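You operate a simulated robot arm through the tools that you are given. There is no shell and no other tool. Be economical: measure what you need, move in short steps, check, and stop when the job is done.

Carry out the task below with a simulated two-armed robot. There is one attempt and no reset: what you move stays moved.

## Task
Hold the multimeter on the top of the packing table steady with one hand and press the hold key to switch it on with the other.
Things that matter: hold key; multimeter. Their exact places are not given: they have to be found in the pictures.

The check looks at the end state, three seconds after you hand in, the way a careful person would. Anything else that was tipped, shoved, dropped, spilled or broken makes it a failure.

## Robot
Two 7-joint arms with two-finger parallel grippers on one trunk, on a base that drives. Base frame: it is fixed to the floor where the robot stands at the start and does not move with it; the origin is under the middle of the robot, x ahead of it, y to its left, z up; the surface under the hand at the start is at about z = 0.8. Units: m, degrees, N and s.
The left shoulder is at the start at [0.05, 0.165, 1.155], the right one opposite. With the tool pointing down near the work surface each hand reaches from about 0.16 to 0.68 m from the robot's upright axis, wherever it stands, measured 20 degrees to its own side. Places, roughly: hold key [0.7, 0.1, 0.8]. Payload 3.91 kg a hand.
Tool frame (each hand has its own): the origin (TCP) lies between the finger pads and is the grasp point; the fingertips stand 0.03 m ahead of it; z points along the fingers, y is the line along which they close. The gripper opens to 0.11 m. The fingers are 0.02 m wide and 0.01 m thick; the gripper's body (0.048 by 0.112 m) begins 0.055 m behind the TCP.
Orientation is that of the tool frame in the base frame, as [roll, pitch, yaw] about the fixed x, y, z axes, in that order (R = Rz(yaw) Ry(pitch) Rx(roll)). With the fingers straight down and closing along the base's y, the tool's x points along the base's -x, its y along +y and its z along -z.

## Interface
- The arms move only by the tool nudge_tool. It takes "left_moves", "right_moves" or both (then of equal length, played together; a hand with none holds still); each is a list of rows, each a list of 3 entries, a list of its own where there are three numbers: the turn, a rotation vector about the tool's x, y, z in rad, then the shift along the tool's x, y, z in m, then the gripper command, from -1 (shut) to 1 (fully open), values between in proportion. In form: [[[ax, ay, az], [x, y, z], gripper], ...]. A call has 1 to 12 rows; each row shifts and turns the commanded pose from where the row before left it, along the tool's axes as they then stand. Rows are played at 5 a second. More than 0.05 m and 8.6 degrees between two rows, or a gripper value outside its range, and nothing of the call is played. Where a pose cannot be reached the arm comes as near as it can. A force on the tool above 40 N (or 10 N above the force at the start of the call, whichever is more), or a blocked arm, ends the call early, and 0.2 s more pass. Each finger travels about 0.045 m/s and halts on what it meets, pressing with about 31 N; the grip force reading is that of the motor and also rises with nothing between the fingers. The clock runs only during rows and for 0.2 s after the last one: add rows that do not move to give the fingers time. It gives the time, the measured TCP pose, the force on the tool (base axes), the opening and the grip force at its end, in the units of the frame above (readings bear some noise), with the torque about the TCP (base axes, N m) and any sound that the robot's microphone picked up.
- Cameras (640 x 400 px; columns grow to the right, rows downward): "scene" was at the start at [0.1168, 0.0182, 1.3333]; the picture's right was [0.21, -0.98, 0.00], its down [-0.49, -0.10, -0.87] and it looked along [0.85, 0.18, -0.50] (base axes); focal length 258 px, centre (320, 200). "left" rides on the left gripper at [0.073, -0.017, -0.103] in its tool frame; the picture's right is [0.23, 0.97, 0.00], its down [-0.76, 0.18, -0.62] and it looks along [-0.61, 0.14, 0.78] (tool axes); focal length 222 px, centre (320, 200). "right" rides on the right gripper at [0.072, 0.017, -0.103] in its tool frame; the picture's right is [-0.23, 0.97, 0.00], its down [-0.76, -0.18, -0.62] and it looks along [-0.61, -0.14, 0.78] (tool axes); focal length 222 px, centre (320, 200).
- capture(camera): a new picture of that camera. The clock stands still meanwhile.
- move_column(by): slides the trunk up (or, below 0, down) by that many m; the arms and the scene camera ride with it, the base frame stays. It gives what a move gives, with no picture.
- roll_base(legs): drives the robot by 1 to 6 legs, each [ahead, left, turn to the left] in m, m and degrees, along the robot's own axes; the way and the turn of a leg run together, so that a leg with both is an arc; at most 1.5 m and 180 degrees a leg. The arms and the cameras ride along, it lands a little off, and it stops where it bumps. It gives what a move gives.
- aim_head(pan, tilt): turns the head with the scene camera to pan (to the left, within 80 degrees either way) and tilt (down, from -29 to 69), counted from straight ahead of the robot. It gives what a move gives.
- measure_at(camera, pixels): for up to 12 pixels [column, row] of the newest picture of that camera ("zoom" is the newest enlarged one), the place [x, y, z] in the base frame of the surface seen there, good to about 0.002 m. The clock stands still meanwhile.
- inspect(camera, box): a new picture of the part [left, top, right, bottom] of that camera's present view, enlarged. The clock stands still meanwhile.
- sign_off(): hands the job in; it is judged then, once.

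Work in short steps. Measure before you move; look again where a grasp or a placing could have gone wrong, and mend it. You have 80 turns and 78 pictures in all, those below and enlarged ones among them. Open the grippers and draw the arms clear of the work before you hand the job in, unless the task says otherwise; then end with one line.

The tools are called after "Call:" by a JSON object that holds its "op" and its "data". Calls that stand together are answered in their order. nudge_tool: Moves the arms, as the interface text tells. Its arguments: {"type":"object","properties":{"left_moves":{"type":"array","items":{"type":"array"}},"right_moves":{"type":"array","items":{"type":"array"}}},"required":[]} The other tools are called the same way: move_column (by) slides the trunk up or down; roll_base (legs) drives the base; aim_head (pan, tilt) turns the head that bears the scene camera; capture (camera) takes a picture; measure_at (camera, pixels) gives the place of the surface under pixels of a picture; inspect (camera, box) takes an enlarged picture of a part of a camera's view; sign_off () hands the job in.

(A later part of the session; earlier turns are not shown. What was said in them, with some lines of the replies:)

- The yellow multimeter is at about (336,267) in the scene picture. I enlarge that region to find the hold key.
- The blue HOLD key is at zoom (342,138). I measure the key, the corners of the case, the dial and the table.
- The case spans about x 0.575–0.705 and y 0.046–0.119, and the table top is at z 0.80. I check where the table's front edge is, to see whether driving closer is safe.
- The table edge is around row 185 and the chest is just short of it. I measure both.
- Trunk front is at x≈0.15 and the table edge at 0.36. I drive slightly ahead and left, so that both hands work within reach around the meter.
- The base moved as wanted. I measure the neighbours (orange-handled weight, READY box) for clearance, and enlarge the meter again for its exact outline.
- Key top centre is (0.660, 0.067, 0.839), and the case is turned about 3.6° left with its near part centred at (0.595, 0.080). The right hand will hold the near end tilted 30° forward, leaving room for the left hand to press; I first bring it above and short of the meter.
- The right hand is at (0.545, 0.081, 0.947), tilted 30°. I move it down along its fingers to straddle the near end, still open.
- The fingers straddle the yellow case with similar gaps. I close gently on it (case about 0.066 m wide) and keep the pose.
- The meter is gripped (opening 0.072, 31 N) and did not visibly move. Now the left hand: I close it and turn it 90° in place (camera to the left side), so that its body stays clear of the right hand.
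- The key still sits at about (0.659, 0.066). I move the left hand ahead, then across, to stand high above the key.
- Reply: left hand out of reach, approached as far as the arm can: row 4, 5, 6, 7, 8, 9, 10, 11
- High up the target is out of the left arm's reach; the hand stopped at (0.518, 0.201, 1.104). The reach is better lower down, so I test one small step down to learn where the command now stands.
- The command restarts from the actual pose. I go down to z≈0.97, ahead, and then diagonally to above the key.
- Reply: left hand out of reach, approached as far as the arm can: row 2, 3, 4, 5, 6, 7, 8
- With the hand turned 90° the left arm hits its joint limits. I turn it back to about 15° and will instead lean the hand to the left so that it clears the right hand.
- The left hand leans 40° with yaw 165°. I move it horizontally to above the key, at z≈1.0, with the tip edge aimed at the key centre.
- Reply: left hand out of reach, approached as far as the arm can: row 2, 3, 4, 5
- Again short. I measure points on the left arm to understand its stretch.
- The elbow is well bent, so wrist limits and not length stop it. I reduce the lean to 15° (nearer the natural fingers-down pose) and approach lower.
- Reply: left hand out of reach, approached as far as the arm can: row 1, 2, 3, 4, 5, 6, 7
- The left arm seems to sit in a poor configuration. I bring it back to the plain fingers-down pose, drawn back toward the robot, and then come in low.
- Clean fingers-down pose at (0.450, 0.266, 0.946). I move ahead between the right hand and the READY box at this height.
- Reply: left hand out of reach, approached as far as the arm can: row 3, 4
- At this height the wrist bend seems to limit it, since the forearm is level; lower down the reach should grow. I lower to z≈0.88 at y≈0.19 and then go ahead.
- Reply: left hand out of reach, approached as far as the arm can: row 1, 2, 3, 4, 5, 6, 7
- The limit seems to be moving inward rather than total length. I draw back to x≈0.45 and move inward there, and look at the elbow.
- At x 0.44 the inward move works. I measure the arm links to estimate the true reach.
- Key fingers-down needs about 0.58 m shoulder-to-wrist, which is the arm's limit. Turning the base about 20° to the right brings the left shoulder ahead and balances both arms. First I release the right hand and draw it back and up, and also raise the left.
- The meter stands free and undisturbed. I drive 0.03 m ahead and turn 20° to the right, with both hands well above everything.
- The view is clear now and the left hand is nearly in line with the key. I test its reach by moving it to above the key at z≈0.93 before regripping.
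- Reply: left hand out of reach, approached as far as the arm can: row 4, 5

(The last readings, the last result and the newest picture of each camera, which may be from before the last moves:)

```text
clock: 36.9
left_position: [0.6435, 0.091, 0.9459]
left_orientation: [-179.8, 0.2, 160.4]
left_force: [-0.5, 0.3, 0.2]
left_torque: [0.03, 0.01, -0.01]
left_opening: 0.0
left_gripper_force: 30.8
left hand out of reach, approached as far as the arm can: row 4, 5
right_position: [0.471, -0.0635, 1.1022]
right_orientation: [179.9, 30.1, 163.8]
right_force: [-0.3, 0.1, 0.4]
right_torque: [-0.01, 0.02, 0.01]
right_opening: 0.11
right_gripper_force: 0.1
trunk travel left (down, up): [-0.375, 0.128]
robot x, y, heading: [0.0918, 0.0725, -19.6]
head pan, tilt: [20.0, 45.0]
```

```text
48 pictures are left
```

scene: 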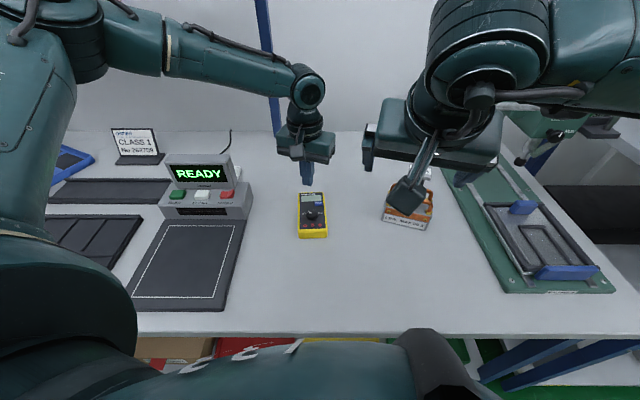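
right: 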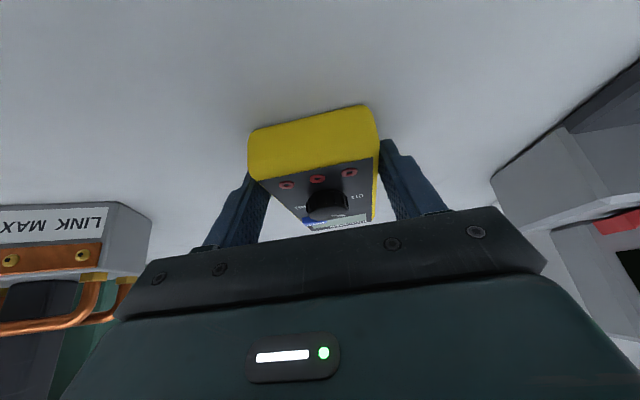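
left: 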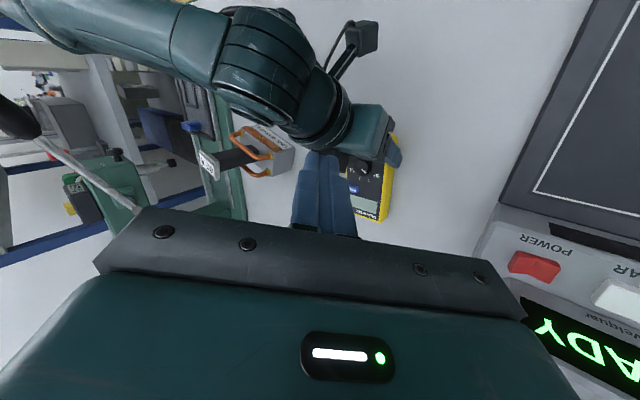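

Only 0.03 m short now. I lower in place to z≈0.895 (tips 0.865, above the case top 0.83) and then try to shift to the key.

Call:
{"op": "nudge_tool", "data": {"left_moves": [[[0, 0, 0], [0, 0, 0.025], -1], [[0, 0, 0], [0, 0, 0.025], -1]]}}

Call:
{"op": "nudge_tool", "data": {"left_moves": [[[0, 0, 0], [-0.011, -0.009, 0], -1], [[0, 0, 0], [-0.011, -0.009, 0], -1]]}}

```text
clock: 37.5
left_position: [0.6346, 0.1088, 0.9068]
left_orientation: [-179.9, 0.0, 160.4]
left_force: [-0.7, -0.3, 1.1]
left_torque: [0.01, 0.01, -0.04]
left_opening: 0.0
left_gripper_force: 30.5
left hand out of reach, approached as far as the arm can: row 1, 2
right_position: [0.4709, -0.0634, 1.1011]
right_orientation: [-180.0, 30.0, 163.8]
right_force: [0.6, 0.2, 0.1]
right_torque: [0.01, 0.03, 0.0]
right_opening: 0.11
right_gripper_force: 0.0
trunk travel left (down, up): [-0.375, 0.128]
robot x, y, heading: [0.0867, 0.0702, -19.5]
head pan, tilt: [20.0, 45.0]
```

```text
clock: 38.1
left_position: [0.6373, 0.1039, 0.9183]
left_orientation: [-179.8, 0.2, 160.4]
left_force: [0.0, -0.2, -0.5]
left_torque: [-0.02, 0.02, 0.03]
left_opening: 0.0002
left_gripper_force: 30.8
left hand out of reach, approached as far as the arm can: row 1, 2
right_position: [0.4713, -0.0639, 1.1018]
right_orientation: [-179.9, 30.0, 163.8]
right_force: [-0.4, -0.4, 0.0]
right_torque: [-0.01, 0.0, -0.04]
right_opening: 0.1098
right_gripper_force: 0.0
trunk travel left (down, up): [-0.375, 0.128]
robot x, y, heading: [0.089, 0.0726, -19.9]
head pan, tilt: [20.0, 45.0]
```

The readings fit a reach that shrinks the lower the hand works below the shoulder, so the trunk is too high. I raise the left hand, then lower the trunk 0.15 m.

Call:
{"op": "nudge_tool", "data": {"left_moves": [[[0, 0, 0], [0, 0, -0.045], -1], [[0, 0, 0], [0, 0, -0.045], -1], [[0, 0, 0], [0, 0, -0.045], -1], [[0, 0, 0], [0, 0, -0.045], -1]], "right_moves": [[[0, 0, 0], [0, 0, -0.01], 1], [[0, 0, 0], [0, 0, -0.01], 1], [[0, 0, 0], [0, 0, -0.01], 1], [[0, 0, 0], [0, 0, -0.01], 1]]}}

Call:
{"op": "move_column", "data": {"by": -0.15}}

Call:
{"op": "capture", "data": {"camera": "scene"}}

```text
clock: 39.1
left_position: [0.6393, 0.1035, 1.0981]
left_orientation: [-180.0, 0.0, 160.4]
left_force: [0.2, 0.5, -0.1]
left_torque: [-0.01, -0.02, -0.03]
left_opening: 0.0
left_gripper_force: 30.5
right_position: [0.4527, -0.0587, 1.1365]
right_orientation: [180.0, 30.1, 163.7]
right_force: [0.0, 0.0, 0.2]
right_torque: [-0.01, -0.01, -0.01]
right_opening: 0.11
right_gripper_force: 0.1
trunk travel left (down, up): [-0.375, 0.128]
robot x, y, heading: [0.0925, 0.0683, -19.4]
head pan, tilt: [20.0, 45.0]
```

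```text
clock: 40.8
left_position: [0.6388, 0.104, 0.9478]
left_orientation: [-179.9, 0.0, 160.3]
left_force: [0.4, -0.3, -0.3]
left_torque: [0.0, -0.01, 0.01]
left_opening: 0.0001
left_gripper_force: 31.5
right_position: [0.4523, -0.0585, 0.986]
right_orientation: [180.0, 30.0, 163.8]
right_force: [-0.2, -0.8, -0.2]
right_torque: [-0.02, 0.02, -0.01]
right_opening: 0.1101
right_gripper_force: 0.1
trunk travel left (down, up): [-0.225, 0.278]
robot x, y, heading: [0.091, 0.0694, -19.7]
head pan, tilt: [20.0, 45.0]
```

```text
47 pictures are left
```

scene: 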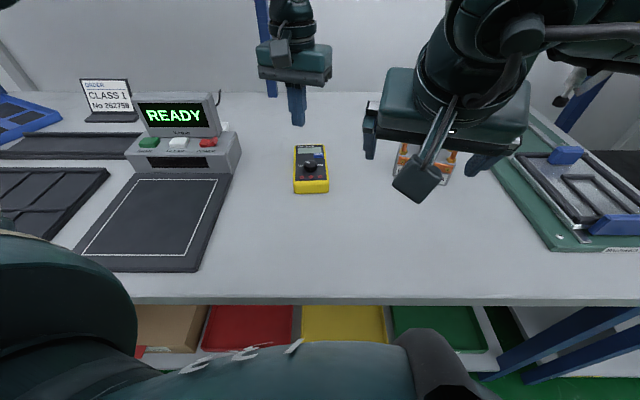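

Trunk is lowered. I try the left hand again to a point straight above the key at z≈0.90.

Call:
{"op": "nudge_tool", "data": {"left_moves": [[[0, 0, 0], [-0.0106, -0.0097, 0.016], -1], [[0, 0, 0], [-0.0106, -0.0097, 0.016], -1], [[0, 0, 0], [-0.0106, -0.0097, 0.016], -1]]}}

Call:
{"op": "inspect", "data": {"camera": "scene", "box": [240, 50, 400, 210]}}

```text
clock: 41.6
left_position: [0.6558, 0.0722, 0.9011]
left_orientation: [-179.9, 0.1, 160.4]
left_force: [0.8, 0.5, -0.5]
left_torque: [0.03, 0.01, 0.0]
left_opening: 0.0
left_gripper_force: 30.9
left hand out of reach, approached as far as the arm can: row 3
right_position: [0.4523, -0.0596, 0.9858]
right_orientation: [180.0, 30.0, 163.8]
right_force: [0.6, 0.0, -0.2]
right_torque: [-0.01, -0.01, 0.01]
right_opening: 0.1101
right_gripper_force: 0.0
trunk travel left (down, up): [-0.225, 0.278]
robot x, y, heading: [0.0923, 0.0718, -19.5]
head pan, tilt: [20.0, 45.0]
```

```text
2.50 times, centred on (320, 130) of scene
```

zoom: 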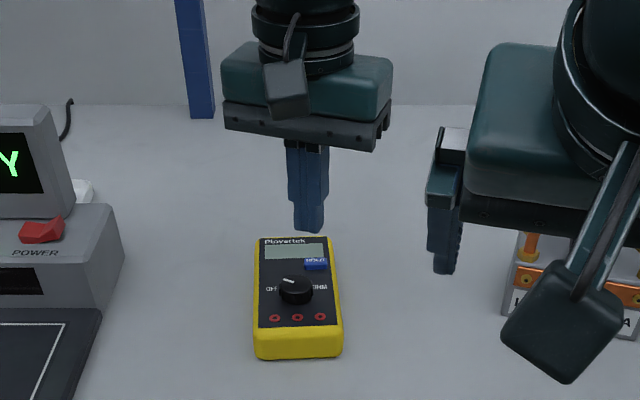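

Nearly there (5 mm short). I raise the left hand, lower the trunk a further 0.06 and drive 0.03 ahead for some margin.

Call:
{"op": "nudge_tool", "data": {"left_moves": [[[0, 0, 0], [0.01, 0.01, -0.04], -1], [[0, 0, 0], [0.01, 0.01, -0.04], -1], [[0, 0, 0], [0, 0, -0.02], -1]]}}

Call:
{"op": "move_column", "data": {"by": -0.06}}

Call:
{"op": "roll_base", "data": {"legs": [[0.03, 0, 0]]}}

```text
clock: 42.4
left_position: [0.6435, 0.0993, 1.0013]
left_orientation: [-179.9, 0.0, 160.5]
left_force: [-0.2, 0.4, 0.4]
left_torque: [0.01, 0.0, 0.01]
left_opening: 0.0
left_gripper_force: 31.4
right_position: [0.4524, -0.0587, 0.9854]
right_orientation: [-180.0, 30.0, 163.8]
right_force: [0.2, 1.0, -1.2]
right_torque: [-0.01, 0.0, 0.04]
right_opening: 0.1099
right_gripper_force: 0.0
trunk travel left (down, up): [-0.225, 0.278]
robot x, y, heading: [0.0933, 0.0711, -19.6]
head pan, tilt: [20.0, 45.0]
```

```text
clock: 43.4
left_position: [0.6429, 0.0982, 0.9411]
left_orientation: [-179.8, 0.0, 160.4]
left_force: [-0.7, 0.1, 0.2]
left_torque: [-0.01, 0.02, -0.01]
left_opening: 0.0
left_gripper_force: 30.8
right_position: [0.4526, -0.0584, 0.9258]
right_orientation: [179.8, 30.0, 163.9]
right_force: [-0.8, 0.2, 0.5]
right_torque: [-0.01, 0.05, -0.01]
right_opening: 0.1101
right_gripper_force: 0.1
trunk travel left (down, up): [-0.165, 0.338]
robot x, y, heading: [0.0836, 0.0727, -19.8]
head pan, tilt: [20.0, 45.0]
```

```text
clock: 44.4
left_position: [0.6648, 0.0928, 0.9392]
left_orientation: [-179.9, -0.1, 160.6]
left_force: [1.0, -0.1, 0.2]
left_torque: [-0.01, -0.02, -0.02]
left_opening: 0.0002
left_gripper_force: 30.7
right_position: [0.4743, -0.0672, 0.9259]
right_orientation: [179.9, 30.0, 163.9]
right_force: [0.3, -0.3, 0.7]
right_torque: [0.01, -0.01, 0.0]
right_opening: 0.11
right_gripper_force: 0.0
trunk travel left (down, up): [-0.165, 0.338]
robot x, y, heading: [0.1101, 0.0625, -19.4]
head pan, tilt: [20.0, 45.0]
stopped in leg 1: the robot was blocked; the commanded pose is now the measured one
```

The base bumped at x≈0.11. I check that nothing on the table moved, and back off 0.01 m.

Call:
{"op": "roll_base", "data": {"legs": [[-0.01, 0, 0]]}}

Call:
{"op": "capture", "data": {"camera": "scene"}}

Call:
{"op": "measure_at", "data": {"camera": "scene", "pixels": [[315, 150], [310, 170]]}}

```text
clock: 45.1
left_position: [0.6559, 0.0957, 0.939]
left_orientation: [-180.0, -0.1, 160.6]
left_force: [0.3, -0.3, -0.9]
left_torque: [0.0, 0.0, 0.01]
left_opening: 0.0003
left_gripper_force: 30.7
right_position: [0.4658, -0.0626, 0.9261]
right_orientation: [179.8, 30.1, 163.9]
right_force: [-0.6, 0.4, 0.1]
right_torque: [0.02, 0.02, 0.0]
right_opening: 0.1101
right_gripper_force: 0.0
trunk travel left (down, up): [-0.165, 0.338]
robot x, y, heading: [0.1026, 0.0676, -19.6]
head pan, tilt: [20.0, 45.0]
```

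```text
45 pictures are left
```

scene: 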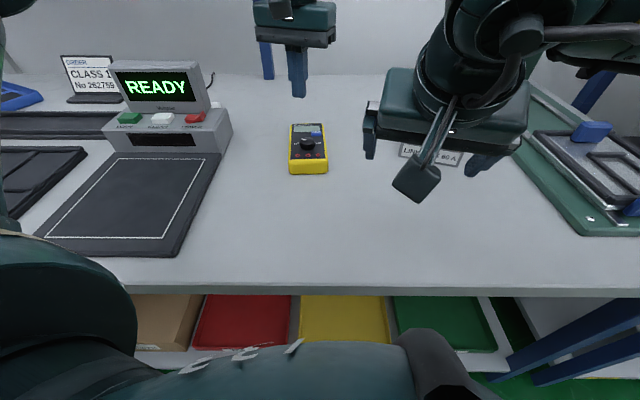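

```text
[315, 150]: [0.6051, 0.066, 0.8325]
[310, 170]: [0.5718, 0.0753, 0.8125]
```

All in place. I shift the left hand over the key at z≈0.90 and enlarge the meter to remeasure.

Call:
{"op": "nudge_tool", "data": {"left_moves": [[[0, 0, 0], [-0.0064, -0.0137, 0.02], -1], [[0, 0, 0], [-0.0064, -0.0137, 0.02], -1]]}}

Call:
{"op": "inspect", "data": {"camera": "scene", "box": [260, 50, 360, 190]}}

```text
clock: 45.7
left_position: [0.6591, 0.067, 0.898]
left_orientation: [-179.8, -0.1, 160.6]
left_force: [0.3, 0.1, 0.1]
left_torque: [0.0, -0.02, -0.03]
left_opening: 0.0
left_gripper_force: 31.5
right_position: [0.4662, -0.0631, 0.9259]
right_orientation: [179.9, 29.9, 163.9]
right_force: [0.5, -0.2, -1.3]
right_torque: [0.01, 0.01, 0.02]
right_opening: 0.11
right_gripper_force: 0.0
trunk travel left (down, up): [-0.165, 0.338]
robot x, y, heading: [0.1036, 0.0651, -19.4]
head pan, tilt: [20.0, 45.0]
```

```text
2.86 times, centred on (310, 120) of scene
```

zoom: 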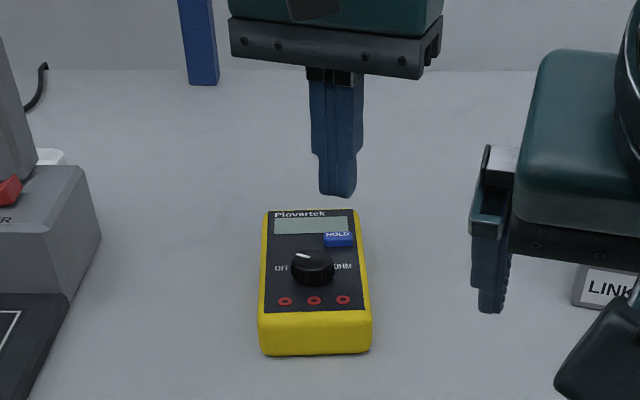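

The left hand reaches, standing above the key (tip z≈0.868). Now the right hand: I align it with the case (yaw −176.4°, tilt 45° for more room) and bring it to a pre-grasp pose short of the meter.

Call:
{"op": "nudge_tool", "data": {"right_moves": [[[-0.0573, 0, -0.0993], [0, 0, 0], 1], [[-0.0573, 0, -0.0993], [0, 0, 0], 1], [[-0.0573, 0, -0.0993], [0, 0, 0], 1], [[0, -0.131, 0], [0, 0, 0], 1], [[0, -0.131, 0], [0, 0, 0], 1], [[0, 0, 0], [-0.0057, 0.0271, 0.0111], 1], [[0, 0, 0], [-0.0057, 0.0271, 0.0111], 1], [[0, 0, 0], [-0.0057, 0.0271, 0.0111], 1], [[0, 0, 0], [-0.0057, 0.0271, 0.0111], 1], [[0, 0, 0], [-0.0057, 0.0271, 0.0111], 1]]}}

Call:
{"op": "capture", "data": {"camera": "scene"}}

Call:
{"op": "capture", "data": {"camera": "right"}}

```text
clock: 47.9
left_position: [0.6589, 0.0669, 0.8985]
left_orientation: [-179.8, 0.0, 160.6]
left_force: [0.0, 0.0, 0.1]
left_torque: [0.02, -0.01, 0.02]
left_opening: 0.0
left_gripper_force: 30.6
right_position: [0.5176, 0.076, 0.9081]
right_orientation: [180.0, 45.1, -176.5]
right_force: [-0.2, -0.7, 0.2]
right_torque: [0.03, -0.01, -0.01]
right_opening: 0.11
right_gripper_force: 0.1
trunk travel left (down, up): [-0.165, 0.338]
robot x, y, heading: [0.1028, 0.0669, -19.3]
head pan, tilt: [20.0, 45.0]
```

```text
43 pictures are left
```

scene: 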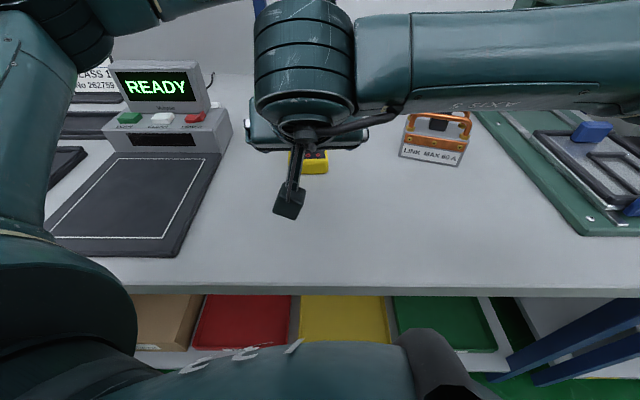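

```text
42 pictures are left
```

right: 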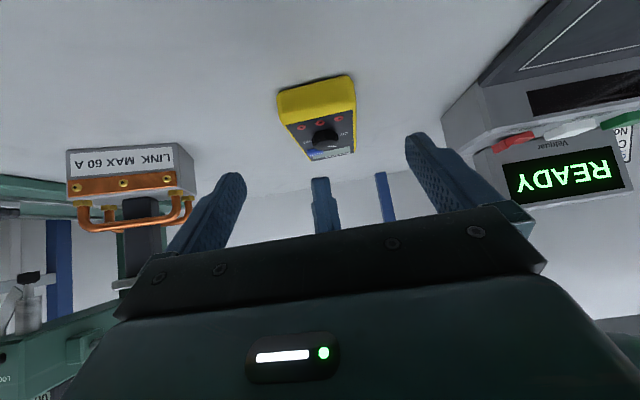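

Right hand is aligned and the meter is centred between its fingers. I advance 0.1 m along the fingers in small steps.

Call:
{"op": "nudge_tool", "data": {"right_moves": [[[0, 0, 0], [0, 0, 0.025], 1], [[0, 0, 0], [0, 0, 0.025], 1], [[0, 0, 0], [0, 0, 0.025], 1], [[0, 0, 0], [0, 0, 0.025], 1]]}}

Call:
{"op": "capture", "data": {"camera": "right"}}

Call:
{"op": "capture", "data": {"camera": "left"}}

```text
clock: 48.9
left_position: [0.6593, 0.0671, 0.8983]
left_orientation: [-179.8, -0.1, 160.6]
left_force: [-0.5, -0.7, -0.3]
left_torque: [-0.02, 0.02, 0.01]
left_opening: 0.0
left_gripper_force: 31.2
right_position: [0.5882, 0.0812, 0.835]
right_orientation: [-180.0, 45.0, -176.4]
right_force: [0.2, -0.3, 0.3]
right_torque: [-0.01, -0.01, 0.02]
right_opening: 0.1101
right_gripper_force: 0.1
trunk travel left (down, up): [-0.165, 0.338]
robot x, y, heading: [0.1003, 0.065, -19.5]
head pan, tilt: [20.0, 45.0]
```

```text
41 pictures are left
```

right: 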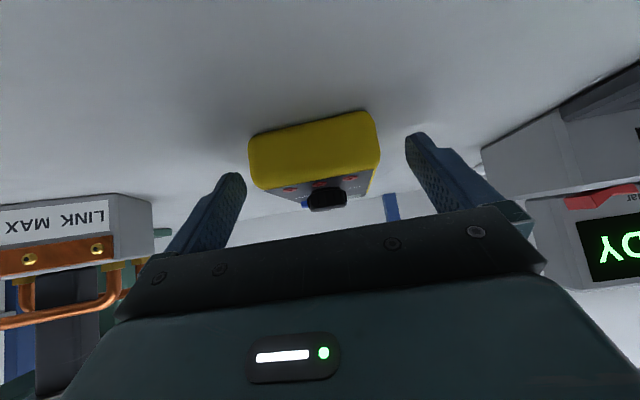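

```text
40 pictures are left
```

left: 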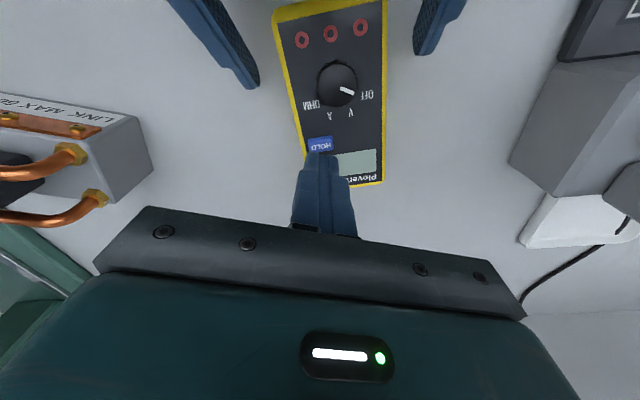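

Both views look right: the right fingers straddle the case, and the left tip stands over HOLD. I close the right hand on the case.

Call:
{"op": "nudge_tool", "data": {"right_moves": [[[0, 0, 0], [0, 0, 0], 0.5], [[0, 0, 0], [0, 0, 0], 0.3], [[0, 0, 0], [0, 0, 0], 0.1], [[0, 0, 0], [0, 0, 0], 0.1], [[0, 0, 0], [0, 0, 0], 0.1]]}}

Call:
{"op": "capture", "data": {"camera": "left"}}

Call:
{"op": "measure_at", "data": {"camera": "left", "pixels": [[308, 144], [320, 144], [332, 142], [320, 138], [320, 149], [345, 75], [358, 162]]}}

Call:
{"op": "inspect", "data": {"camera": "left", "box": [270, 100, 390, 200]}}

```text
clock: 50.1
left_position: [0.6582, 0.0664, 0.8984]
left_orientation: [-179.9, 0.0, 160.6]
left_force: [0.3, -0.7, 0.7]
left_torque: [-0.02, 0.0, 0.01]
left_opening: 0.0
left_gripper_force: 30.8
right_position: [0.5882, 0.0814, 0.8362]
right_orientation: [179.9, 45.0, -176.4]
right_force: [-0.3, -1.7, -1.0]
right_torque: [-0.13, -0.13, -0.09]
right_opening: 0.0716
right_gripper_force: 31.2
trunk travel left (down, up): [-0.165, 0.338]
robot x, y, heading: [0.1, 0.0676, -19.8]
head pan, tilt: [20.0, 45.0]
```

```text
39 pictures are left
```

left: 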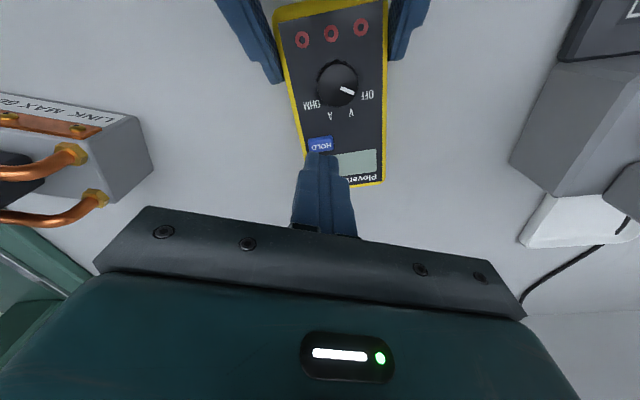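

```text
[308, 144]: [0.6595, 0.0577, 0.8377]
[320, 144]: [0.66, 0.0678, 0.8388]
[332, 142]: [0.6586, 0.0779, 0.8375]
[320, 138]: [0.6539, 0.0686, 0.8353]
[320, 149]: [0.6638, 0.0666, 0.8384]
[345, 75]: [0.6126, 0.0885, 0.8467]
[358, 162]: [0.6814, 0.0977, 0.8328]
```

```text
4.00 times, centred on (330, 150) of left
```

zoom: 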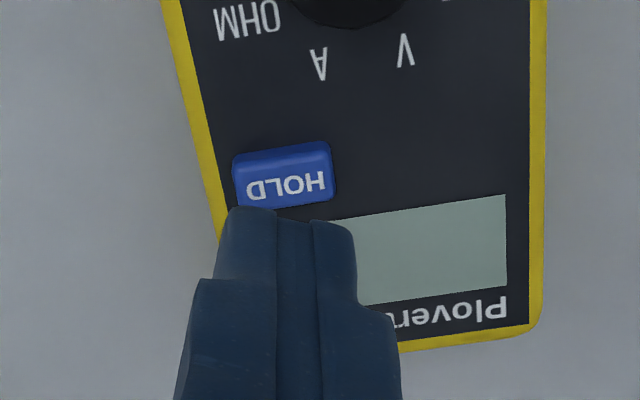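

Meter held again, unmoved; the key top centre is (0.660, 0.068, 0.8385), right under the left tip. I lower to about 4 mm above it.

Call:
{"op": "nudge_tool", "data": {"left_moves": [[[0, 0, 0], [-0.0008, 0.001, 0.013], -1], [[0, 0, 0], [-0.0008, 0.0005, 0.013], -1]]}}

Call:
{"op": "inspect", "data": {"camera": "left", "box": [270, 100, 390, 200]}}

```text
clock: 50.7
left_position: [0.661, 0.0665, 0.8729]
left_orientation: [180.0, 0.0, 160.6]
left_force: [-0.6, -0.5, 0.3]
left_torque: [-0.03, 0.0, 0.02]
left_opening: 0.0
left_gripper_force: 31.0
right_position: [0.5877, 0.0817, 0.8363]
right_orientation: [-180.0, 45.0, -176.4]
right_force: [0.9, -1.6, -0.1]
right_torque: [-0.12, -0.09, -0.12]
right_opening: 0.0718
right_gripper_force: 31.1
trunk travel left (down, up): [-0.165, 0.338]
robot x, y, heading: [0.0981, 0.0649, -19.5]
head pan, tilt: [20.0, 45.0]
```

```text
4.00 times, centred on (330, 150) of left
```

zoom: 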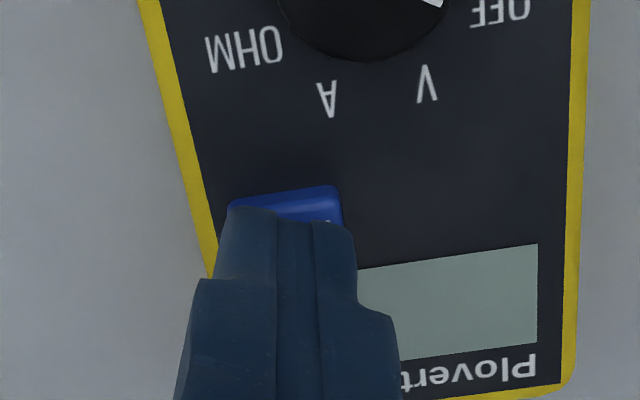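

The tip is just above the key and covers it. I press down in 2 mm steps while the right hand holds still.

Call:
{"op": "nudge_tool", "data": {"left_moves": [[[0, 0, 0], [0, 0, 0.002], -1], [[0, 0, 0], [0, 0, 0.002], -1], [[0, 0, 0], [0, 0, 0.002], -1]]}}

Call:
{"op": "inspect", "data": {"camera": "left", "box": [270, 100, 390, 200]}}

```text
clock: 51.5
left_position: [0.6611, 0.0669, 0.8677]
left_orientation: [180.0, -0.1, 160.6]
left_force: [0.3, -0.4, 1.5]
left_torque: [0.0, -0.02, -0.01]
left_opening: 0.0001
left_gripper_force: 30.9
right_position: [0.5883, 0.0806, 0.8351]
right_orientation: [-179.9, 45.0, -176.4]
right_force: [0.9, -1.4, -1.1]
right_torque: [-0.12, 0.0, -0.12]
right_opening: 0.0716
right_gripper_force: 30.7
trunk travel left (down, up): [-0.165, 0.338]
robot x, y, heading: [0.1031, 0.0638, -19.6]
head pan, tilt: [20.0, 45.0]
```

```text
4.00 times, centred on (330, 150) of left
```

zoom: 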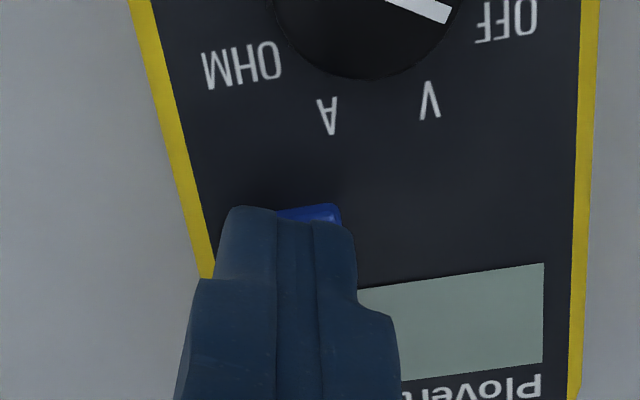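

The first contact shows (1.5 N upward) and the display is still blank. I press on in 1.5 mm steps.

Call:
{"op": "nudge_tool", "data": {"left_moves": [[[0, 0, 0], [0, 0, 0.0015], -1], [[0, 0, 0], [0, 0, 0.0015], -1], [[0, 0, 0], [0, 0, 0], -1]]}}

Call:
{"op": "inspect", "data": {"camera": "left", "box": [270, 100, 390, 200]}}

```text
clock: 52.3
left_position: [0.6597, 0.0673, 0.865]
left_orientation: [-179.9, 0.0, 160.6]
left_force: [0.2, -0.5, 5.3]
left_torque: [0.0, 0.0, 0.07]
left_opening: 0.0
left_gripper_force: 31.6
right_position: [0.5888, 0.0811, 0.8362]
right_orientation: [-180.0, 45.1, -176.4]
right_force: [2.3, -1.2, -1.0]
right_torque: [-0.11, 0.01, -0.09]
right_opening: 0.0716
right_gripper_force: 30.2
trunk travel left (down, up): [-0.165, 0.338]
robot x, y, heading: [0.1048, 0.0669, -19.5]
head pan, tilt: [20.0, 45.0]
heard: click
```

```text
4.00 times, centred on (330, 150) of left
```

zoom: 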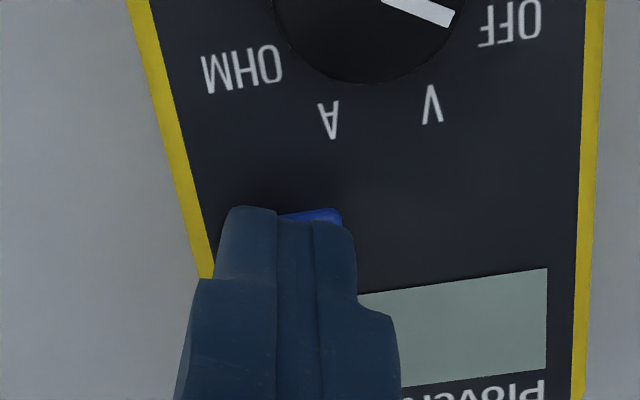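

A click was heard at 5 N. I release the key straight upward and look at the display.

Call:
{"op": "nudge_tool", "data": {"left_moves": [[[0, 0, 0], [0, 0, -0.005], -1], [[0, 0, 0], [0, 0, -0.015], -1], [[0, 0, 0], [0, 0, -0.02], -1]]}}

Call:
{"op": "inspect", "data": {"camera": "left", "box": [250, 60, 410, 200]}}

```text
clock: 53.1
left_position: [0.6606, 0.0686, 0.9035]
left_orientation: [-179.8, -0.1, 160.7]
left_force: [-0.1, 0.8, 0.1]
left_torque: [-0.01, -0.02, -0.02]
left_opening: 0.0002
left_gripper_force: 30.8
right_position: [0.5878, 0.0809, 0.8354]
right_orientation: [179.9, 44.9, -176.4]
right_force: [-0.6, -0.1, -0.6]
right_torque: [-0.06, 0.02, -0.11]
right_opening: 0.0716
right_gripper_force: 30.7
trunk travel left (down, up): [-0.165, 0.338]
robot x, y, heading: [0.1009, 0.0683, -19.5]
head pan, tilt: [20.0, 45.0]
```

```text
2.86 times, centred on (330, 130) of left
```

zoom: 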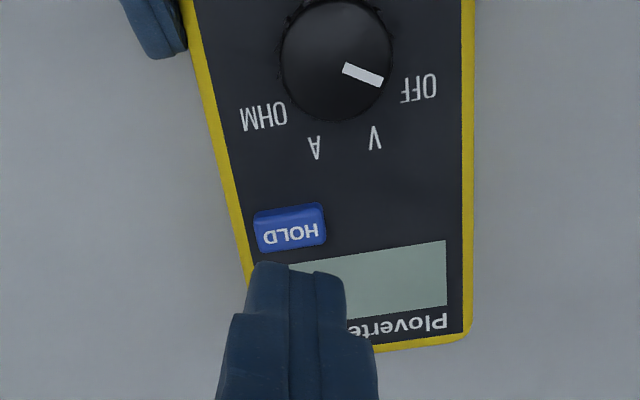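

The key sprang back and the visible part of the display is still blank. I raise the left hand more to see the whole display before deciding.

Call:
{"op": "nudge_tool", "data": {"left_moves": [[[0, 0, 0], [0.01, 0.02, -0.03], -1], [[0, 0, 0], [0.01, 0.02, -0.02], -1]]}}

Call:
{"op": "inspect", "data": {"camera": "left", "box": [240, 60, 400, 200]}}

Call:
{"op": "capture", "data": {"camera": "scene"}}

```text
clock: 53.7
left_position: [0.6572, 0.1114, 0.9559]
left_orientation: [-179.9, 0.0, 160.6]
left_force: [-0.4, 0.1, -0.3]
left_torque: [-0.02, -0.02, 0.03]
left_opening: 0.0002
left_gripper_force: 31.3
right_position: [0.5882, 0.081, 0.8366]
right_orientation: [179.8, 45.0, -176.3]
right_force: [-0.7, 0.5, -1.0]
right_torque: [0.0, 0.18, -0.01]
right_opening: 0.0717
right_gripper_force: 30.5
trunk travel left (down, up): [-0.165, 0.338]
robot x, y, heading: [0.1045, 0.0659, -19.5]
head pan, tilt: [20.0, 45.0]
```

```text
2.86 times, centred on (320, 130) of left
```

zoom: 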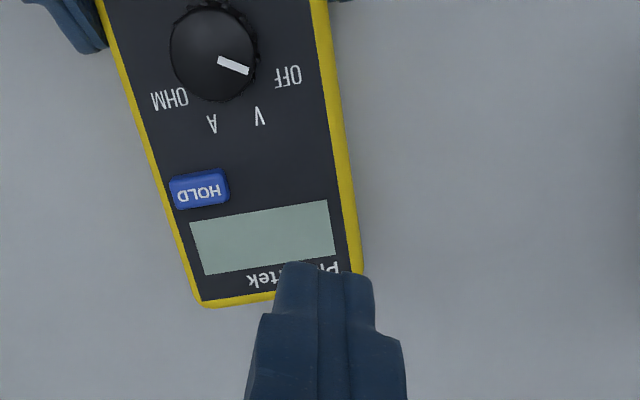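

```text
32 pictures are left
```

scene: 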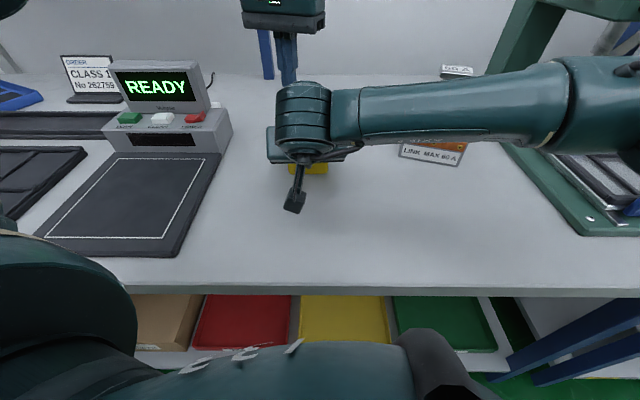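

The display is blank though a click was heard. I measure whether the key stayed lower than before (0.8385).

Call:
{"op": "measure_at", "data": {"camera": "zoom", "pixels": [[180, 190], [200, 190], [220, 186], [200, 196], [205, 178], [210, 215], [270, 240], [240, 150]]}}

```text
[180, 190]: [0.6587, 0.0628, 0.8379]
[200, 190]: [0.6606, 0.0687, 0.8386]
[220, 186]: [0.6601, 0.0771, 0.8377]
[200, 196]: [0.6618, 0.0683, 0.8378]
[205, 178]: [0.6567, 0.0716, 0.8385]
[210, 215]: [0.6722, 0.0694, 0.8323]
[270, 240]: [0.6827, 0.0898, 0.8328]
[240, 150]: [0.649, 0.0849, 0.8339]
```

The key sprang back fully, so it is momentary. I let a second pass and look closely at the display again, in case it starts with a delay.

Call:
{"op": "nudge_tool", "data": {"left_moves": [[[0, 0, 0], [0, 0, 0], -1], [[0, 0, 0], [0, 0, 0], -1], [[0, 0, 0], [0, 0, 0], -1], [[0, 0, 0], [0, 0, 0], -1], [[0, 0, 0], [0, 0, 0], -1]]}}

Call:
{"op": "inspect", "data": {"camera": "left", "box": [275, 110, 335, 160]}}

```text
clock: 54.9
left_position: [0.6575, 0.1125, 0.9554]
left_orientation: [-179.9, -0.1, 160.6]
left_force: [-0.4, -0.7, 0.1]
left_torque: [0.01, 0.01, 0.0]
left_opening: 0.0
left_gripper_force: 30.5
right_position: [0.588, 0.0811, 0.8368]
right_orientation: [179.9, 45.1, -176.4]
right_force: [-0.6, 0.9, -0.3]
right_torque: [-0.03, 0.04, 0.09]
right_opening: 0.072
right_gripper_force: 31.3
trunk travel left (down, up): [-0.165, 0.338]
robot x, y, heading: [0.0987, 0.0639, -19.8]
head pan, tilt: [20.0, 45.0]
```

```text
8.00 times, centred on (305, 135) of left
```

zoom: 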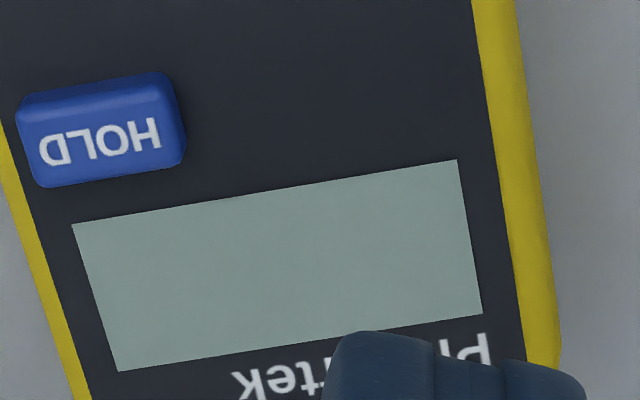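

Still blank, so that press did not switch it on; it was likely too shallow or too short. I return above the key for a deeper, longer press.

Call:
{"op": "nudge_tool", "data": {"left_moves": [[[0, 0, 0], [-0.01, -0.02, 0.02], -1], [[0, 0, 0], [-0.01, -0.02, 0.03], -1], [[0, 0, 0], [0, 0, 0.015], -1], [[0, 0, 0], [0, 0, 0.015], -1]]}}

```text
clock: 55.9
left_position: [0.6611, 0.0666, 0.8745]
left_orientation: [-180.0, -0.1, 160.8]
left_force: [-0.4, 0.2, -0.7]
left_torque: [0.01, -0.01, -0.02]
left_opening: 0.0
left_gripper_force: 31.5
right_position: [0.5885, 0.0815, 0.836]
right_orientation: [180.0, 45.0, -176.4]
right_force: [-0.2, -0.4, 0.2]
right_torque: [-0.05, 0.06, -0.12]
right_opening: 0.0719
right_gripper_force: 31.2
trunk travel left (down, up): [-0.165, 0.338]
robot x, y, heading: [0.1008, 0.0663, -19.3]
head pan, tilt: [20.0, 45.0]
```

The tip is 6 mm above the key. I press to 0.864, slightly deeper than before, in small steps and hold.

Call:
{"op": "nudge_tool", "data": {"left_moves": [[[0, 0, 0], [0, 0, 0.004], -1], [[0, 0, 0], [0, 0, 0.003], -1], [[0, 0, 0], [0, 0, 0.002], -1], [[0, 0, 0], [0, 0, 0.0015], -1], [[0, 0, 0], [0, 0, 0.001], -1], [[0, 0, 0], [0, 0, 0], -1], [[0, 0, 0], [0, 0, 0], -1], [[0, 0, 0], [0, 0, 0], -1], [[0, 0, 0], [0, 0, 0], -1], [[0, 0, 0], [0, 0, 0], -1], [[0, 0, 0], [0, 0, 0], -1]]}}

Call:
{"op": "inspect", "data": {"camera": "left", "box": [270, 100, 390, 200]}}

```text
clock: 58.3
left_position: [0.6606, 0.0659, 0.8638]
left_orientation: [-179.8, -0.1, 160.6]
left_force: [-0.2, 1.2, 18.0]
left_torque: [0.09, 0.02, 0.05]
left_opening: 0.0
left_gripper_force: 31.1
right_position: [0.5882, 0.0818, 0.8354]
right_orientation: [-179.9, 45.0, -176.4]
right_force: [7.2, -0.4, -4.7]
right_torque: [0.17, 0.02, -0.05]
right_opening: 0.0719
right_gripper_force: 30.9
trunk travel left (down, up): [-0.165, 0.338]
robot x, y, heading: [0.1049, 0.0674, -19.5]
head pan, tilt: [20.0, 45.0]
heard: click
```

```text
4.00 times, centred on (330, 150) of left
```

zoom: 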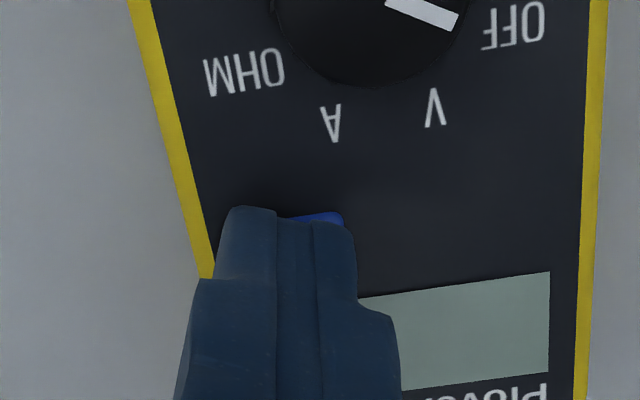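

The key bottomed (18 N) with a click. I release it and look at the display.

Call:
{"op": "nudge_tool", "data": {"left_moves": [[[0, 0, 0], [0, 0, -0.005], -1], [[0, 0, 0], [0, 0, -0.015], -1], [[0, 0, 0], [0, 0, -0.02], -1], [[0, 0, 0], [0.01, 0.02, -0.03], -1], [[0, 0, 0], [0.01, 0.02, -0.02], -1]]}}

Call:
{"op": "inspect", "data": {"camera": "left", "box": [220, 20, 400, 170]}}

```text
clock: 59.5
left_position: [0.6547, 0.1114, 0.9512]
left_orientation: [-179.9, -0.1, 160.6]
left_force: [0.0, 0.5, 0.3]
left_torque: [0.02, 0.01, -0.03]
left_opening: 0.0
left_gripper_force: 31.0
right_position: [0.5884, 0.0812, 0.8359]
right_orientation: [180.0, 44.9, -176.4]
right_force: [-2.9, 0.4, 0.4]
right_torque: [-0.09, -0.27, -0.04]
right_opening: 0.0717
right_gripper_force: 30.7
trunk travel left (down, up): [-0.165, 0.338]
robot x, y, heading: [0.1006, 0.0622, -19.3]
head pan, tilt: [20.0, 45.0]
```

```text
2.67 times, centred on (310, 95) of left
```

zoom: 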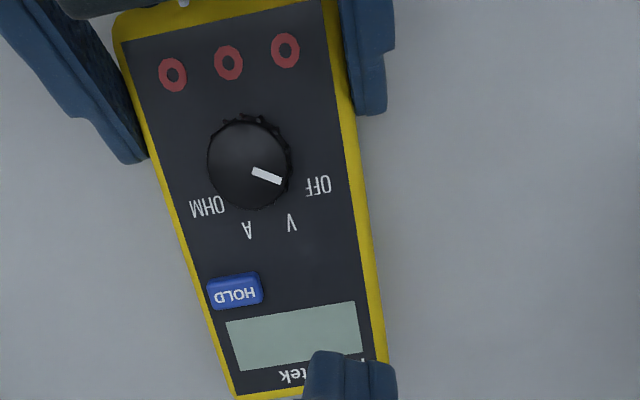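

Display remains blank and the dial stands at OFF. The second press lasted only about 1.3 s, so I do one long press (about 4 s), watching the display; this also leaves an odd number of presses in case the key toggles.

Call:
{"op": "nudge_tool", "data": {"left_moves": [[[0, 0, 0], [-0.01, -0.02, 0.02], -1], [[0, 0, 0], [-0.01, -0.02, 0.03], -1], [[0, 0, 0], [0, 0, 0.015], -1], [[0, 0, 0], [0, 0, 0.012], -1]]}}

```text
clock: 60.5
left_position: [0.6607, 0.0666, 0.8758]
left_orientation: [-179.9, 0.0, 160.8]
left_force: [-0.1, 0.0, 0.0]
left_torque: [-0.03, 0.01, 0.03]
left_opening: 0.0
left_gripper_force: 30.8
right_position: [0.5861, 0.0803, 0.8366]
right_orientation: [180.0, 45.0, -176.5]
right_force: [-0.9, 0.5, 0.0]
right_torque: [-0.08, 0.07, -0.03]
right_opening: 0.0721
right_gripper_force: 31.6
trunk travel left (down, up): [-0.165, 0.338]
robot x, y, heading: [0.0994, 0.0655, -19.6]
head pan, tilt: [20.0, 45.0]
```

The tip is about 7 mm above the key. I press and hold.

Call:
{"op": "nudge_tool", "data": {"left_moves": [[[0, 0, 0], [0, 0, 0.005], -1], [[0, 0, 0], [0, 0, 0.003], -1], [[0, 0, 0], [0, 0, 0.002], -1], [[0, 0, 0], [0, 0, 0.0012], -1], [[0, 0, 0], [0, 0, 0], -1], [[0, 0, 0], [0, 0, 0], -1], [[0, 0, 0], [0, 0, 0], -1], [[0, 0, 0], [0, 0, 0], -1], [[0, 0, 0], [0, 0, 0], -1], [[0, 0, 0], [0, 0, 0], -1], [[0, 0, 0], [0, 0, 0], -1], [[0, 0, 0], [0, 0, 0], -1]]}}

Call:
{"op": "nudge_tool", "data": {"left_moves": [[[0, 0, 0], [0, 0, 0], -1], [[0, 0, 0], [0, 0, 0], -1], [[0, 0, 0], [0, 0, 0], -1], [[0, 0, 0], [0, 0, 0], -1], [[0, 0, 0], [0, 0, 0], -1], [[0, 0, 0], [0, 0, 0], -1], [[0, 0, 0], [0, 0, 0], -1], [[0, 0, 0], [0, 0, 0], -1], [[0, 0, 0], [0, 0, 0], -1], [[0, 0, 0], [0, 0, 0], -1]]}}

Call:
{"op": "inspect", "data": {"camera": "left", "box": [270, 100, 390, 200]}}

```text
clock: 63.1
left_position: [0.6605, 0.0658, 0.8643]
left_orientation: [-179.9, -0.1, 160.6]
left_force: [-1.6, -1.3, 4.2]
left_torque: [-0.05, 0.03, 0.01]
left_opening: 0.0
left_gripper_force: 31.4
right_position: [0.5878, 0.082, 0.8355]
right_orientation: [180.0, 45.0, -176.4]
right_force: [2.4, 0.7, -0.2]
right_torque: [-0.09, -0.06, 0.05]
right_opening: 0.0721
right_gripper_force: 31.2
trunk travel left (down, up): [-0.165, 0.338]
robot x, y, heading: [0.1033, 0.0609, -19.8]
head pan, tilt: [20.0, 45.0]
heard: click
```

```text
clock: 65.3
left_position: [0.6608, 0.0652, 0.8636]
left_orientation: [180.0, -0.1, 160.6]
left_force: [-0.6, -1.9, 4.7]
left_torque: [0.03, -0.01, 0.01]
left_opening: 0.0
left_gripper_force: 30.4
right_position: [0.5886, 0.0817, 0.8368]
right_orientation: [180.0, 45.0, -176.4]
right_force: [0.8, -0.6, -0.5]
right_torque: [-0.08, 0.0, 0.02]
right_opening: 0.0719
right_gripper_force: 30.7
trunk travel left (down, up): [-0.165, 0.338]
robot x, y, heading: [0.0993, 0.0689, -19.4]
head pan, tilt: [20.0, 45.0]
```

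```text
4.00 times, centred on (330, 150) of left
```

zoom: 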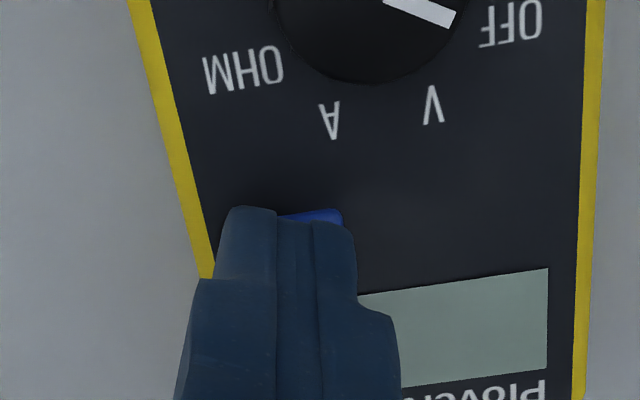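

Click heard and the key held about 4 s. I release it, draw the left hand up and look once more.

Call:
{"op": "nudge_tool", "data": {"left_moves": [[[0, 0, 0], [0, 0, -0.005], -1], [[0, 0, 0], [0, 0, -0.015], -1], [[0, 0, 0], [0, 0, -0.02], -1], [[0, 0, 0], [0.01, 0.02, -0.03], -1], [[0, 0, 0], [0.01, 0.02, -0.03], -1]]}}

Call:
{"op": "inspect", "data": {"camera": "left", "box": [220, 20, 400, 170]}}

```text
clock: 66.5
left_position: [0.6562, 0.1122, 0.967]
left_orientation: [-180.0, 0.0, 160.7]
left_force: [0.5, 0.2, 0.3]
left_torque: [0.0, 0.02, 0.05]
left_opening: 0.0001
left_gripper_force: 31.1
right_position: [0.5866, 0.0821, 0.8372]
right_orientation: [-180.0, 45.0, -176.3]
right_force: [-4.1, 0.0, 0.3]
right_torque: [-0.14, -0.31, -0.14]
right_opening: 0.0717
right_gripper_force: 31.4
trunk travel left (down, up): [-0.165, 0.338]
robot x, y, heading: [0.1006, 0.0638, -19.3]
head pan, tilt: [20.0, 45.0]
```

```text
2.67 times, centred on (310, 95) of left
```

zoom: 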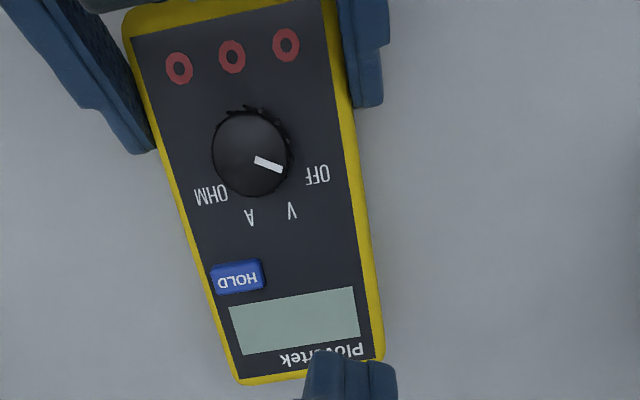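

The key clicks every time but this meter's display shows no change; three presses (odd) with the last one long is the safest end state. I open the right hand, draw it back along its fingers, and raise the left clear.

Call:
{"op": "nudge_tool", "data": {"right_moves": [[[0, 0, 0], [0, 0, 0], 0.5], [[0, 0, 0], [0, 0, 0], 1], [[0, 0, 0], [0, 0, 0], 1], [[0, 0, 0], [0, 0, 0], 1], [[0, 0, 0], [0, 0, -0.03], 1], [[0, 0, 0], [0, 0, -0.03], 1], [[0, 0, 0], [0, 0, -0.04], 1], [[0, 0, 0], [-0.02, 0, -0.03], 1]], "left_moves": [[[0, 0, 0], [0, 0, -0.01], -1], [[0, 0, 0], [0, 0, -0.01], -1], [[0, 0, 0], [0, 0, -0.01], -1], [[0, 0, 0], [0, 0, -0.01], -1], [[0, 0, 0], [0, 0, -0.01], -0.5], [[0, 0, 0], [0, 0, -0.01], 0], [[0, 0, 0], [0, 0, -0.01], 0.5], [[0, 0, 0], [0, 0, -0.01], 0.5]]}}

Call:
{"op": "nudge_tool", "data": {"right_moves": [[[0, 0, 0], [-0.03, -0.03, -0.02], 1], [[0, 0, 0], [-0.02, -0.03, -0.03], 1], [[0, 0, 0], [0, -0.03, -0.02], 1], [[0, 0, 0], [0, -0.03, -0.02], 1]]}}

Call:
{"op": "capture", "data": {"camera": "scene"}}

Call:
{"op": "inspect", "data": {"camera": "scene", "box": [260, 90, 360, 190]}}

```text
clock: 68.3
left_position: [0.6495, 0.1197, 1.04]
left_orientation: [-179.9, 0.1, 160.6]
left_force: [0.5, -1.0, -0.8]
left_torque: [0.02, 0.01, -0.02]
left_opening: 0.0826
left_gripper_force: 0.3
left hand out of reach, approached as far as the arm can: row 7, 8
right_position: [0.5084, 0.0747, 0.9424]
right_orientation: [179.9, 45.0, -176.4]
right_force: [-0.1, 0.2, -0.1]
right_torque: [0.02, -0.02, -0.01]
right_opening: 0.1105
right_gripper_force: 0.0
trunk travel left (down, up): [-0.165, 0.338]
robot x, y, heading: [0.103, 0.0676, -19.5]
head pan, tilt: [20.0, 45.0]
```

```text
clock: 69.3
left_position: [0.6502, 0.1196, 1.0398]
left_orientation: [-179.9, 0.0, 160.5]
left_force: [-0.5, 0.2, -0.2]
left_torque: [-0.02, -0.02, 0.01]
left_opening: 0.0825
left_gripper_force: 0.0
right_position: [0.4879, -0.0469, 1.0423]
right_orientation: [-180.0, 45.0, -176.5]
right_force: [0.5, -0.4, 0.4]
right_torque: [-0.01, 0.0, -0.02]
right_opening: 0.1101
right_gripper_force: 0.0
trunk travel left (down, up): [-0.165, 0.338]
robot x, y, heading: [0.1034, 0.0656, -19.6]
head pan, tilt: [20.0, 45.0]
```

```text
26 pictures are left
```

scene: 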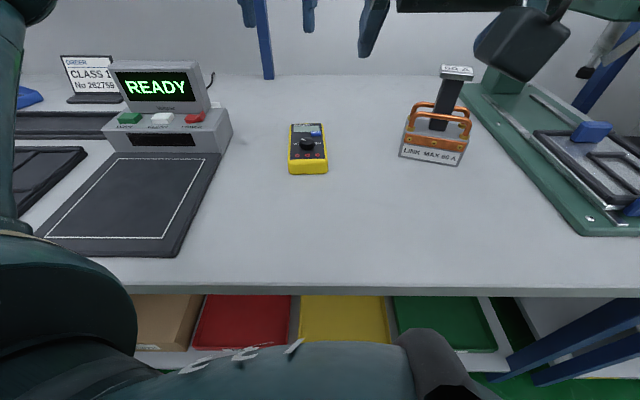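

```text
4.00 times, centred on (310, 140) of scene
```

zoom: 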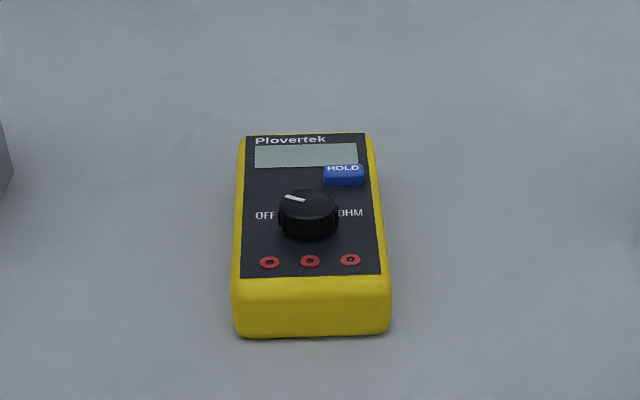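

The meter stands where it was, everything else is undisturbed, and both hands are open and clear. I hand in.

Call:
{"op": "sign_off", "data": {}}

```text
The job is handed in.
```

I held the multimeter with the right hand and pressed HOLD with the left, but I can't confirm it switched on. The key clicked on all three presses, yet the display stayed blank and the dial still points at OFF. The last press was about 4 s long. If the key toggles, three presses leave it on. The base bumped something once while driving closer, but nothing on the table moved. The meter is where it started, and both hands are open and clear.
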